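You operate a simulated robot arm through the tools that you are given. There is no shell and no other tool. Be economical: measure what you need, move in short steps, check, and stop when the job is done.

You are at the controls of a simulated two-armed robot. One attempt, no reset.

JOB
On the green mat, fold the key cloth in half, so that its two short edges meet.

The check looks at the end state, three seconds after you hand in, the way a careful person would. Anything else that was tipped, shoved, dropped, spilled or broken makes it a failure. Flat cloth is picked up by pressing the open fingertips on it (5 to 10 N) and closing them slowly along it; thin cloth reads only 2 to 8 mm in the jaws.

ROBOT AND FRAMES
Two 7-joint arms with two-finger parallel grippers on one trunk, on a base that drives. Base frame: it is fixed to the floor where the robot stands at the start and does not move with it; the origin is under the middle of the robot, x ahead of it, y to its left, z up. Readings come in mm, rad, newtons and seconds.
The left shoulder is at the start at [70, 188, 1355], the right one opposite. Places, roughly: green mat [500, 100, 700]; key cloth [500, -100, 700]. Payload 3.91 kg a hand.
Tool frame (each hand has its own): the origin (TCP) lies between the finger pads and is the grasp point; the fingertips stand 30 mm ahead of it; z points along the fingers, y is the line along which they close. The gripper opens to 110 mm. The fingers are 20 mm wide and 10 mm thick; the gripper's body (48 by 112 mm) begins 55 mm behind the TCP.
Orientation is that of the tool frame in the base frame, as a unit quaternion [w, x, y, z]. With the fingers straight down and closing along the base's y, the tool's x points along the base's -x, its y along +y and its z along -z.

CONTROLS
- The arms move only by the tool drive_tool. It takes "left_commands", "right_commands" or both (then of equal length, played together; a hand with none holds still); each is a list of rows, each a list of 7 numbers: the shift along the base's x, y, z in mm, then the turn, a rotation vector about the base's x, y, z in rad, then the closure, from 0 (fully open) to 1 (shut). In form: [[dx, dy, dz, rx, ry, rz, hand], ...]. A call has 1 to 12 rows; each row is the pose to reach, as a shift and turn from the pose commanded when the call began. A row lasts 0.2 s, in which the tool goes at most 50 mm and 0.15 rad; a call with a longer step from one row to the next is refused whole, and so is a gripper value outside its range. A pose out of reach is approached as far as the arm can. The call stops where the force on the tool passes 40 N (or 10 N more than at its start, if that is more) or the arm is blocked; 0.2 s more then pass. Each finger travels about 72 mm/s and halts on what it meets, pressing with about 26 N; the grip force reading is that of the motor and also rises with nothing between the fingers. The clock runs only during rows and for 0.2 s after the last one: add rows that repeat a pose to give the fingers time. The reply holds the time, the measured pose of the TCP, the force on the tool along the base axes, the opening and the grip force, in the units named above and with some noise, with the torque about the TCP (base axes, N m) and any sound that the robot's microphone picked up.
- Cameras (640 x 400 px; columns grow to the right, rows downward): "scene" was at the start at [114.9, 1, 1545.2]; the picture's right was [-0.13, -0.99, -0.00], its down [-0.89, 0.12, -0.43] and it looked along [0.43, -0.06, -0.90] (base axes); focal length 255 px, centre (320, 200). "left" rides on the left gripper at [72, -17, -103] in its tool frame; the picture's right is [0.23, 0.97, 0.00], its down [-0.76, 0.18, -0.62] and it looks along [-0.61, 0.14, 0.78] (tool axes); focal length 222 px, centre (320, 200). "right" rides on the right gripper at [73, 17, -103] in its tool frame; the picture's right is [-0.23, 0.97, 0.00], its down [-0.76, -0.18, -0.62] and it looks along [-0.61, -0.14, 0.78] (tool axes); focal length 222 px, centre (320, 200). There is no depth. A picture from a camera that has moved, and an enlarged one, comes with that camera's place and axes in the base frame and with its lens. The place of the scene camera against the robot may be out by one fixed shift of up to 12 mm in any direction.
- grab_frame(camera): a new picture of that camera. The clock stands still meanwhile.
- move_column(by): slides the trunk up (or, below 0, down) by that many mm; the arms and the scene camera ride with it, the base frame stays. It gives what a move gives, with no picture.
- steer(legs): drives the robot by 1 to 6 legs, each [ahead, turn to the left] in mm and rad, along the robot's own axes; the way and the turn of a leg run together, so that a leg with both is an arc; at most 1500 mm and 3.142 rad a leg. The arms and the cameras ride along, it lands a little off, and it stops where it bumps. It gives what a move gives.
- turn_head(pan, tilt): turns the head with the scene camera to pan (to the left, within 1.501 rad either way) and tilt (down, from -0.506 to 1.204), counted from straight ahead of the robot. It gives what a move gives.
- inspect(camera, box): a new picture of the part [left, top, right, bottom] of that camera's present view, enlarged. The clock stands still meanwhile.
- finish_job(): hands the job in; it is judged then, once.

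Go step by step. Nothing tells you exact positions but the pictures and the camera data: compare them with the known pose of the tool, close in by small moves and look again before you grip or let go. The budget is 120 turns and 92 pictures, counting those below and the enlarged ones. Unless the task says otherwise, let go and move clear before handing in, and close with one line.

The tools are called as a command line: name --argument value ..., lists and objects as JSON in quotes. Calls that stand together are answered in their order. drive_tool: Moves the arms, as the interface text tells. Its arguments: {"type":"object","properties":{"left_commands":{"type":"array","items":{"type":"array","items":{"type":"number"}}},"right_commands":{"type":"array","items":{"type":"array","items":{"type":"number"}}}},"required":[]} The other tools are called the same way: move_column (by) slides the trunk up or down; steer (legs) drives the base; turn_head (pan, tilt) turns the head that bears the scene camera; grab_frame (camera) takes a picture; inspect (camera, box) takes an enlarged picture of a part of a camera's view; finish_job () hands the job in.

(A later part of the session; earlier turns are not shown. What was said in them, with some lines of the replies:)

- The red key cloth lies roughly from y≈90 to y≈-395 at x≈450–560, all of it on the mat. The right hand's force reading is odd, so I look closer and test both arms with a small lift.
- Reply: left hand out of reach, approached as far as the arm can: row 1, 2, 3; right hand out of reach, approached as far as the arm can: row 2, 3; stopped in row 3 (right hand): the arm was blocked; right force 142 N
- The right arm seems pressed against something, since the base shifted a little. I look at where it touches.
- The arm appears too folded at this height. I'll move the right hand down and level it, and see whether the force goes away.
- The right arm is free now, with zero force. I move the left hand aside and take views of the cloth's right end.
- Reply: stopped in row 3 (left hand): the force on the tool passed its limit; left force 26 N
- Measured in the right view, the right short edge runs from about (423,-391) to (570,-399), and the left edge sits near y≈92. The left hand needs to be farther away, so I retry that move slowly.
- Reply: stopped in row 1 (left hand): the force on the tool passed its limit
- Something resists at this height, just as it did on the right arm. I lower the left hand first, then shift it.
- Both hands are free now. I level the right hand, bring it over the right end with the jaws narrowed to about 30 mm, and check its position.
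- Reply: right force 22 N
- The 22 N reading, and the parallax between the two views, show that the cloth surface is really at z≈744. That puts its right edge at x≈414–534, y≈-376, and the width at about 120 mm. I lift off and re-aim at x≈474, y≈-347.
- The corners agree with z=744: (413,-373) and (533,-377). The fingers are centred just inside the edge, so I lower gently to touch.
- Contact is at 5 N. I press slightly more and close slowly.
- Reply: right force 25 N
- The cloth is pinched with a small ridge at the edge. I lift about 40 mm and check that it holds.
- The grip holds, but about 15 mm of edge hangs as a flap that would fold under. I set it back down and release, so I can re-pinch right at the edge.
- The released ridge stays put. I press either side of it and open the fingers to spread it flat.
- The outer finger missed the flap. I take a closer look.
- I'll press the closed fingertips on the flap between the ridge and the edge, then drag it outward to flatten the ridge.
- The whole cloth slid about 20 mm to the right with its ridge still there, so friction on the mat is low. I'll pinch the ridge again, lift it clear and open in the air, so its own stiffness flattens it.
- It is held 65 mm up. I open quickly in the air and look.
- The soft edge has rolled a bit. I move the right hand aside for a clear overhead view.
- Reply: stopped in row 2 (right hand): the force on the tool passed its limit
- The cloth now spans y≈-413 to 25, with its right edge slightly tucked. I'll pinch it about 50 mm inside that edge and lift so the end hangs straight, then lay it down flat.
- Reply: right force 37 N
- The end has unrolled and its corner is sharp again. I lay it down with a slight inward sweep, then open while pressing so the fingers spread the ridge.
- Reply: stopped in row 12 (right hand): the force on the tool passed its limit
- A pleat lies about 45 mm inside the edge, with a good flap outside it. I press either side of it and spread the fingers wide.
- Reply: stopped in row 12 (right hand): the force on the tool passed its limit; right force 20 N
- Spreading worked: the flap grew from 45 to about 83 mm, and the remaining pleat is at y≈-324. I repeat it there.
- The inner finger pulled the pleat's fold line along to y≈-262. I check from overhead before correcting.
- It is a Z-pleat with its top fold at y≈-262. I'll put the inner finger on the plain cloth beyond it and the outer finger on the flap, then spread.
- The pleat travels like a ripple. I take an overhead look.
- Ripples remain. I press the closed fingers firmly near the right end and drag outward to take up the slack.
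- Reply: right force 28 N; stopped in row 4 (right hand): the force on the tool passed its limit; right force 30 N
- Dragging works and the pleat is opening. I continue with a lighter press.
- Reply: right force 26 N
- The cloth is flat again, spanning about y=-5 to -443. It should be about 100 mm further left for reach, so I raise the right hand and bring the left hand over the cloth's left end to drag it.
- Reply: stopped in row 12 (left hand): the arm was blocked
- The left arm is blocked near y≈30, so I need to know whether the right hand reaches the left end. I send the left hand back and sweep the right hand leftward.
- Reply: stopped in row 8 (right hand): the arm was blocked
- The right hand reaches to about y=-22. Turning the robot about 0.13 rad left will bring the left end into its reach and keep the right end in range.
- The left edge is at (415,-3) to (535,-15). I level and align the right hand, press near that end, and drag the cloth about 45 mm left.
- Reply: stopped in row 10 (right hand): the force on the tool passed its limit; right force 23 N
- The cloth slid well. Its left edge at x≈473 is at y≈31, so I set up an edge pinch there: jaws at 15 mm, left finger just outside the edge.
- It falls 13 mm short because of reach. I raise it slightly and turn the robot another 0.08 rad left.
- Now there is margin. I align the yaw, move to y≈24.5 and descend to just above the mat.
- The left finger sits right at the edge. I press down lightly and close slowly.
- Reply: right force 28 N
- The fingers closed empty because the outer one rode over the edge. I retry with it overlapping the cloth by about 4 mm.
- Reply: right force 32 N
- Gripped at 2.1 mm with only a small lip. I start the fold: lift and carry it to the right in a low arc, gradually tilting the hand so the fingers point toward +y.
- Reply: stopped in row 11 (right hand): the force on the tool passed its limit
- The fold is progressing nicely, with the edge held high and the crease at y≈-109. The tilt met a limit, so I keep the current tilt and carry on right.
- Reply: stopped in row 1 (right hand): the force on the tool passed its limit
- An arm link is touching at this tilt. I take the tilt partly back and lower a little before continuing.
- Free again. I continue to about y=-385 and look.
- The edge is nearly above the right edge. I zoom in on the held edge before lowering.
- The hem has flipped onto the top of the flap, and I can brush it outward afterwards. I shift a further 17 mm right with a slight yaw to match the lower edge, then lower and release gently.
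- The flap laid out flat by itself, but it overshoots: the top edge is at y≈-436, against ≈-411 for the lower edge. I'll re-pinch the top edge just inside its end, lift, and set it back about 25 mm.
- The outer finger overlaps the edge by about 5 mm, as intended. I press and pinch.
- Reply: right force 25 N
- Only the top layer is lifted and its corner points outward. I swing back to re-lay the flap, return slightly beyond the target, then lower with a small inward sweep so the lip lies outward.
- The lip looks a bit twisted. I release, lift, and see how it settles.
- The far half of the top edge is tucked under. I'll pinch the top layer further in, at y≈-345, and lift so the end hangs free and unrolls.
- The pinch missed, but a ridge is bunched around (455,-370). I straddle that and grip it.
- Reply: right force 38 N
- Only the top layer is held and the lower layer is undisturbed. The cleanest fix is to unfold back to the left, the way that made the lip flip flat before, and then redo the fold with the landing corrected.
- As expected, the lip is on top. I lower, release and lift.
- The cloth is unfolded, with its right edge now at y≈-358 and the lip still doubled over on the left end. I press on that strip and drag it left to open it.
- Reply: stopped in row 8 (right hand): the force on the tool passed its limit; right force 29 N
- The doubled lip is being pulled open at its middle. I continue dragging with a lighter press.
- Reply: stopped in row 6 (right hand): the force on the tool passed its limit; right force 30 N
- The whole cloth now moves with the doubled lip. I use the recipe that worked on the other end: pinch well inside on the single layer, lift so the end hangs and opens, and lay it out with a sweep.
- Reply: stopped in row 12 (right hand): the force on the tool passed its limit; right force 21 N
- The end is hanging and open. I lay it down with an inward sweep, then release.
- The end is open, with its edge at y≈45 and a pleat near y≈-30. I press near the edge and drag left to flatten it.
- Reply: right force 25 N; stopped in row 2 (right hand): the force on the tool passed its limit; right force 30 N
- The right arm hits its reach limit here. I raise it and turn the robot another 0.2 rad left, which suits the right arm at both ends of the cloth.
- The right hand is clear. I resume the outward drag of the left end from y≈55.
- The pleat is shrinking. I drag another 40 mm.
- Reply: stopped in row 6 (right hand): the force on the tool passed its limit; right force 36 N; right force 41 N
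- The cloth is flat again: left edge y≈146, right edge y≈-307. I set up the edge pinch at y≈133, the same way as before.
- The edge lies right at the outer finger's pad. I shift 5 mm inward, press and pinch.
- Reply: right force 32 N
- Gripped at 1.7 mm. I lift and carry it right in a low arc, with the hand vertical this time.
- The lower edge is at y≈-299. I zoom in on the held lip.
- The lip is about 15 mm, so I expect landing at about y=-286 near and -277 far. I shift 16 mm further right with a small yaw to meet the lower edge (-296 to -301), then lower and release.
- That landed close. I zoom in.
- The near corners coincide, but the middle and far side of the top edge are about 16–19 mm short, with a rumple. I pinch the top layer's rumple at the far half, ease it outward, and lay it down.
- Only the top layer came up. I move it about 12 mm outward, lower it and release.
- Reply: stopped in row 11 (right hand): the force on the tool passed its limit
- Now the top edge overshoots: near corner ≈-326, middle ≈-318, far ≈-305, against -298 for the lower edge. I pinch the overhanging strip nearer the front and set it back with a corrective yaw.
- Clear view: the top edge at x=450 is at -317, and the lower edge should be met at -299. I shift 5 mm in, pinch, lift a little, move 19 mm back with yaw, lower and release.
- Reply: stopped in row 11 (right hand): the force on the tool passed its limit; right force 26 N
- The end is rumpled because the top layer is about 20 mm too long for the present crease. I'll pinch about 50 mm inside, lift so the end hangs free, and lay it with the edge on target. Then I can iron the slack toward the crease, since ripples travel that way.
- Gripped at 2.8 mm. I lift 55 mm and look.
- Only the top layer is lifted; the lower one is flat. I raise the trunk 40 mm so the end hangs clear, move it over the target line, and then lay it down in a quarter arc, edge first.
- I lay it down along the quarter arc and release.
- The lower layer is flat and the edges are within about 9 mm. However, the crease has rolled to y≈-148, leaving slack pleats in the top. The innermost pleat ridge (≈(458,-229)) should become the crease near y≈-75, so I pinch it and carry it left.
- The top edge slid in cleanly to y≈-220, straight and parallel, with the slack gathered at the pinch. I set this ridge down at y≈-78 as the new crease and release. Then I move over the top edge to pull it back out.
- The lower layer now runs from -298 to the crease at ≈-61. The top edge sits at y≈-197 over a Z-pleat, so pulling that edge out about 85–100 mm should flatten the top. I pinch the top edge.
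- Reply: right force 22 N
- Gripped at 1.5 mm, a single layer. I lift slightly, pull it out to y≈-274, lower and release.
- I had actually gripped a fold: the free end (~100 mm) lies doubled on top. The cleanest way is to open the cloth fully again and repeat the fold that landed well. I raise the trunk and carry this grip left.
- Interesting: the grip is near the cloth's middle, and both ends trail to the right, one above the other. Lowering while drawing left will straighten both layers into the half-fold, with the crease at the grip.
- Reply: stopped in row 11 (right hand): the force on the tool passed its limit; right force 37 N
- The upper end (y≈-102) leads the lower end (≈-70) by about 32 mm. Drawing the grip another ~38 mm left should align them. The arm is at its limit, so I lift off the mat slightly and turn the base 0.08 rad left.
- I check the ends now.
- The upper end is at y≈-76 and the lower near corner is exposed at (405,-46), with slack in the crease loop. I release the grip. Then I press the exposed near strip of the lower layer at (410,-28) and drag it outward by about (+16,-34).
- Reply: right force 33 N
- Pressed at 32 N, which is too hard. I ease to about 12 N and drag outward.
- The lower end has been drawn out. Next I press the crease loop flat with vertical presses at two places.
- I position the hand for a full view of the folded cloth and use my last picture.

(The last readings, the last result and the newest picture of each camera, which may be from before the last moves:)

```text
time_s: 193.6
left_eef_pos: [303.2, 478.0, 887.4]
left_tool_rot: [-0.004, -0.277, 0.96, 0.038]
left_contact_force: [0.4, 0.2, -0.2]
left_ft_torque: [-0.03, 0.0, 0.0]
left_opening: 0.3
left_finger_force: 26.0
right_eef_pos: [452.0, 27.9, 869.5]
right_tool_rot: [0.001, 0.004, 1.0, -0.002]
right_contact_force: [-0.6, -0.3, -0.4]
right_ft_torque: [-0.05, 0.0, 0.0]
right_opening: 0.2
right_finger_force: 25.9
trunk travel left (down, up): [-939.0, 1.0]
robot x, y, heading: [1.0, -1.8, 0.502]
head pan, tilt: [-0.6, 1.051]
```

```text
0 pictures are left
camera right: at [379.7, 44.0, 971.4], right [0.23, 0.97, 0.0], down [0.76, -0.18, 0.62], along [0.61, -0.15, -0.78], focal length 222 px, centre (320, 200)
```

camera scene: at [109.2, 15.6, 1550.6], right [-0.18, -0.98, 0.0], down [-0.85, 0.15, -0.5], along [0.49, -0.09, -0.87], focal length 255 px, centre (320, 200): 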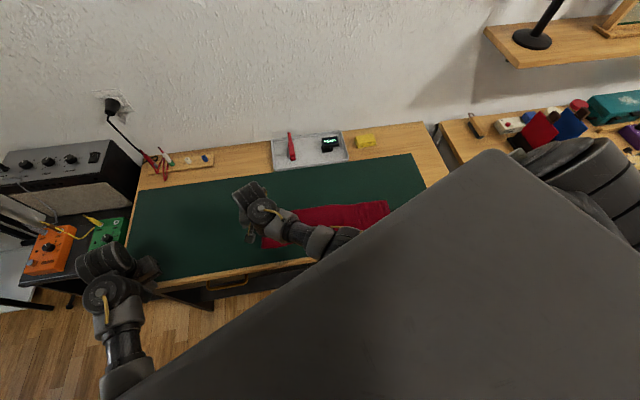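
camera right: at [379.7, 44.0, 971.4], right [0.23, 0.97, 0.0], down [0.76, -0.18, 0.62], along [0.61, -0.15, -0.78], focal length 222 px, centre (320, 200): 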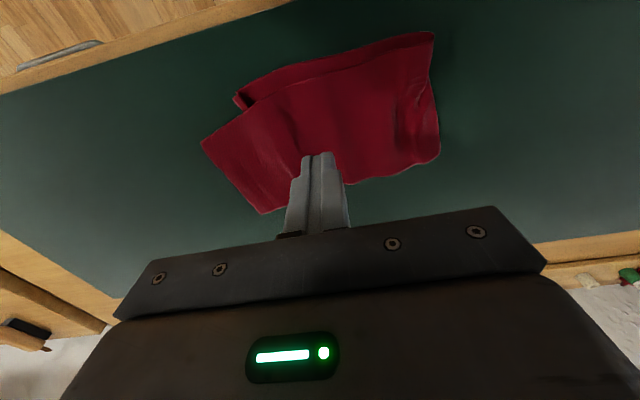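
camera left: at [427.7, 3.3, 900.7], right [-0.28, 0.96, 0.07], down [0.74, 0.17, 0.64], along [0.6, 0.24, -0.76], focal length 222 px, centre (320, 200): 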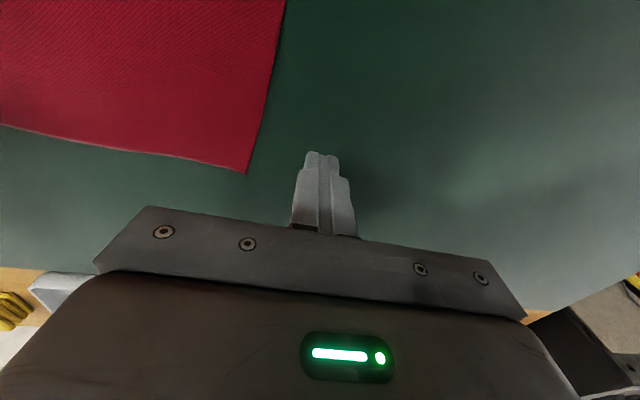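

With the axes from this picture, the upper end is at y≈-93 and the lower near corner at (416,-49). So the upper layer must come back about 45 mm left and 20 mm toward me. I press on the upper layer near its end, draw it back, then iron the slack toward the crease.

drive_tool --right_commands '[[10, -16, -20, 0, 0, 0, 1], [20, -32, -42, 0, 0, 0, 1], [30, -48, -65, 0, 0, 0, 1], [30, -48, -84, 0, 0, 0, 1], [30, -48, -92, 0, 0, 0, 1], [30, -48, -95, 0, 0, 0, 1], [30, -48, -96, 0, 0, 0, 1]]'

drive_tool --right_commands '[[-2, 4, 0, 0, 0, 0, 1], [-4, 9, 0, 0, 0, 0, 1], [-6, 14, 0, 0, 0, 0, 1], [-9, 20, 0, 0, 0, 0, 1], [-12, 26, 0, 0, 0, 0, 1], [-15, 32, 0, 0, 0, 0, 1], [-18, 38, 0, 0, 0, 0, 1], [-20, 44, 0, 0, 0, 0, 1], [-20, 46, 0, 0, 0, 0, 1], [-20, 46, 10, 0, 0, 0, 1]]'

```text
time_s: 195.2
left_eef_pos: [303.2, 476.9, 887.3]
left_tool_rot: [-0.003, -0.277, 0.96, 0.037]
left_contact_force: [0.7, 0.2, -0.6]
left_ft_torque: [0.03, 0.01, 0.04]
left_opening: 0.0
left_finger_force: 26.1
right_eef_pos: [482.8, -21.4, 776.6]
right_tool_rot: [0.003, 0.005, 1.0, -0.002]
right_contact_force: [-0.7, -3.9, 24.5]
right_ft_torque: [-0.1, -0.04, -0.03]
right_opening: 0.0
right_finger_force: 25.4
trunk travel left (down, up): [-939.0, 1.0]
robot x, y, heading: [0.7, 1.2, 0.506]
head pan, tilt: [-0.6, 1.051]
```

```text
time_s: 196.0
left_eef_pos: [303.6, 476.7, 887.3]
left_tool_rot: [-0.004, -0.276, 0.96, 0.037]
left_contact_force: [-0.7, 1.1, 1.2]
left_ft_torque: [0.02, -0.03, -0.02]
left_opening: 0.0
left_finger_force: 26.4
right_eef_pos: [479.6, -9.7, 775.7]
right_tool_rot: [0.005, 0.006, 1.0, -0.002]
right_contact_force: [-5.2, -7.2, 22.6]
right_ft_torque: [-0.32, 0.15, -0.02]
right_opening: 0.0
right_finger_force: 26.2
trunk travel left (down, up): [-939.0, 1.0]
robot x, y, heading: [-1.8, 1.3, 0.503]
head pan, tilt: [-0.6, 1.051]
stopped in row 3 (right hand): the force on the tool passed its limit (the readings are from after the stop); the commanded pose is now the measured one
```

The press is too firm and tripped the limit after about 12 mm. I lighten it and continue the remaining draw.

drive_tool --right_commands '[[0, 0, 1.5, 0, 0, 0, 1], [-2, 5, 1.8, 0, 0, 0, 1], [-4, 10, 1.8, 0, 0, 0, 1], [-7, 15, 1.8, 0, 0, 0, 1], [-10, 20, 1.8, 0, 0, 0, 1], [-12, 25, 1.8, 0, 0, 0, 1], [-14, 29, 1.8, 0, 0, 0, 1], [-16, 33, 1.8, 0, 0, 0, 1], [-16, 33, 12, 0, 0, 0, 1], [-16, 33, 25, 0, 0, 0, 1]]'

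```text
time_s: 198.2
left_eef_pos: [303.7, 479.6, 887.0]
left_tool_rot: [-0.004, -0.277, 0.96, 0.037]
left_contact_force: [0.2, 0.5, 0.8]
left_ft_torque: [0.03, -0.01, 0.02]
left_opening: 0.2
left_finger_force: 25.6
right_eef_pos: [465.1, 25.3, 798.9]
right_tool_rot: [0.001, 0.004, 1.0, -0.003]
right_contact_force: [-0.2, -0.2, 0.1]
right_ft_torque: [0.0, 0.03, -0.01]
right_opening: 0.2
right_finger_force: 25.5
trunk travel left (down, up): [-939.0, 1.0]
robot x, y, heading: [-0.5, 5.5, 0.504]
head pan, tilt: [-0.6, 1.051]
```

Now I flatten the slack with vertical presses stepping toward the crease, without any drag.

drive_tool --right_commands '[[0, 22, 0, 0, 0, 0, 1], [0, 22, -14, 0, 0, 0, 1], [0, 22, -23, 0, 0, 0, 1], [0, 22, -5, 0, 0, 0, 1], [0, 40, 0, 0, 0, 0, 1], [0, 58, 0, 0, 0, 0, 1], [0, 58, -14, 0, 0, 0, 1], [0, 58, -23, 0, 0, 0, 1], [0, 58, -5, 0, 0, 0, 1], [0, 78, 0, 0, 0, 0, 1], [0, 92, -10, 0, 0, 0, 1], [0, 92, -23, 0, 0, 0, 1]]'

drive_tool --right_commands '[[0, 0, 20, 0, 0, 0, 1], [0, -10, 45, 0, 0, 0, 1], [0, -25, 70, 0, 0, 0, 1], [0, -45, 90, 0, 0, 0, 1], [-10, -65, 95, 0, 0, 0, 1], [-20, -85, 95, 0, 0, 0, 1]]'

```text
time_s: 200.8
left_eef_pos: [304.4, 477.1, 887.1]
left_tool_rot: [-0.004, -0.276, 0.96, 0.038]
left_contact_force: [0.5, 0.6, 0.1]
left_ft_torque: [0.03, 0.04, -0.01]
left_opening: 0.0
left_finger_force: 25.7
right_eef_pos: [467.3, 105.8, 774.5]
right_tool_rot: [0.003, 0.005, 1.0, -0.009]
right_contact_force: [-3.9, 1.4, 8.3]
right_ft_torque: [0.1, 0.14, 0.03]
right_opening: 0.0
right_finger_force: 26.0
trunk travel left (down, up): [-939.0, 1.0]
robot x, y, heading: [0.7, -1.4, 0.5]
head pan, tilt: [-0.6, 1.051]
stopped in row 12 (right hand): the force on the tool passed its limit (the readings are from after the stop); the commanded pose is now the measured one
```

```text
time_s: 202.2
left_eef_pos: [305.6, 477.4, 887.6]
left_tool_rot: [-0.004, -0.276, 0.96, 0.038]
left_contact_force: [-0.7, -0.3, -0.8]
left_ft_torque: [-0.01, -0.02, -0.01]
left_opening: 0.0
left_finger_force: 25.7
right_eef_pos: [448.4, 22.5, 868.9]
right_tool_rot: [0.002, 0.004, 1.0, -0.01]
right_contact_force: [1.1, -0.5, -0.3]
right_ft_torque: [0.01, 0.03, -0.01]
right_opening: 0.1
right_finger_force: 26.1
trunk travel left (down, up): [-939.0, 1.0]
robot x, y, heading: [-0.6, 1.7, 0.504]
head pan, tilt: [-0.6, 1.051]
```

Both hands are clear and I have no pictures left, so I can't improve the fold any further. I hand in now.

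finish_job

```text
The job is handed in.
```

I folded the key cloth roughly in half on the green mat and moved both hands clear, but I can't confirm the short edges meet. My last picture, taken before the final correction, showed them about 45 mm apart. I made that correction without being able to see it, so some mismatch and wrinkles probably remain.
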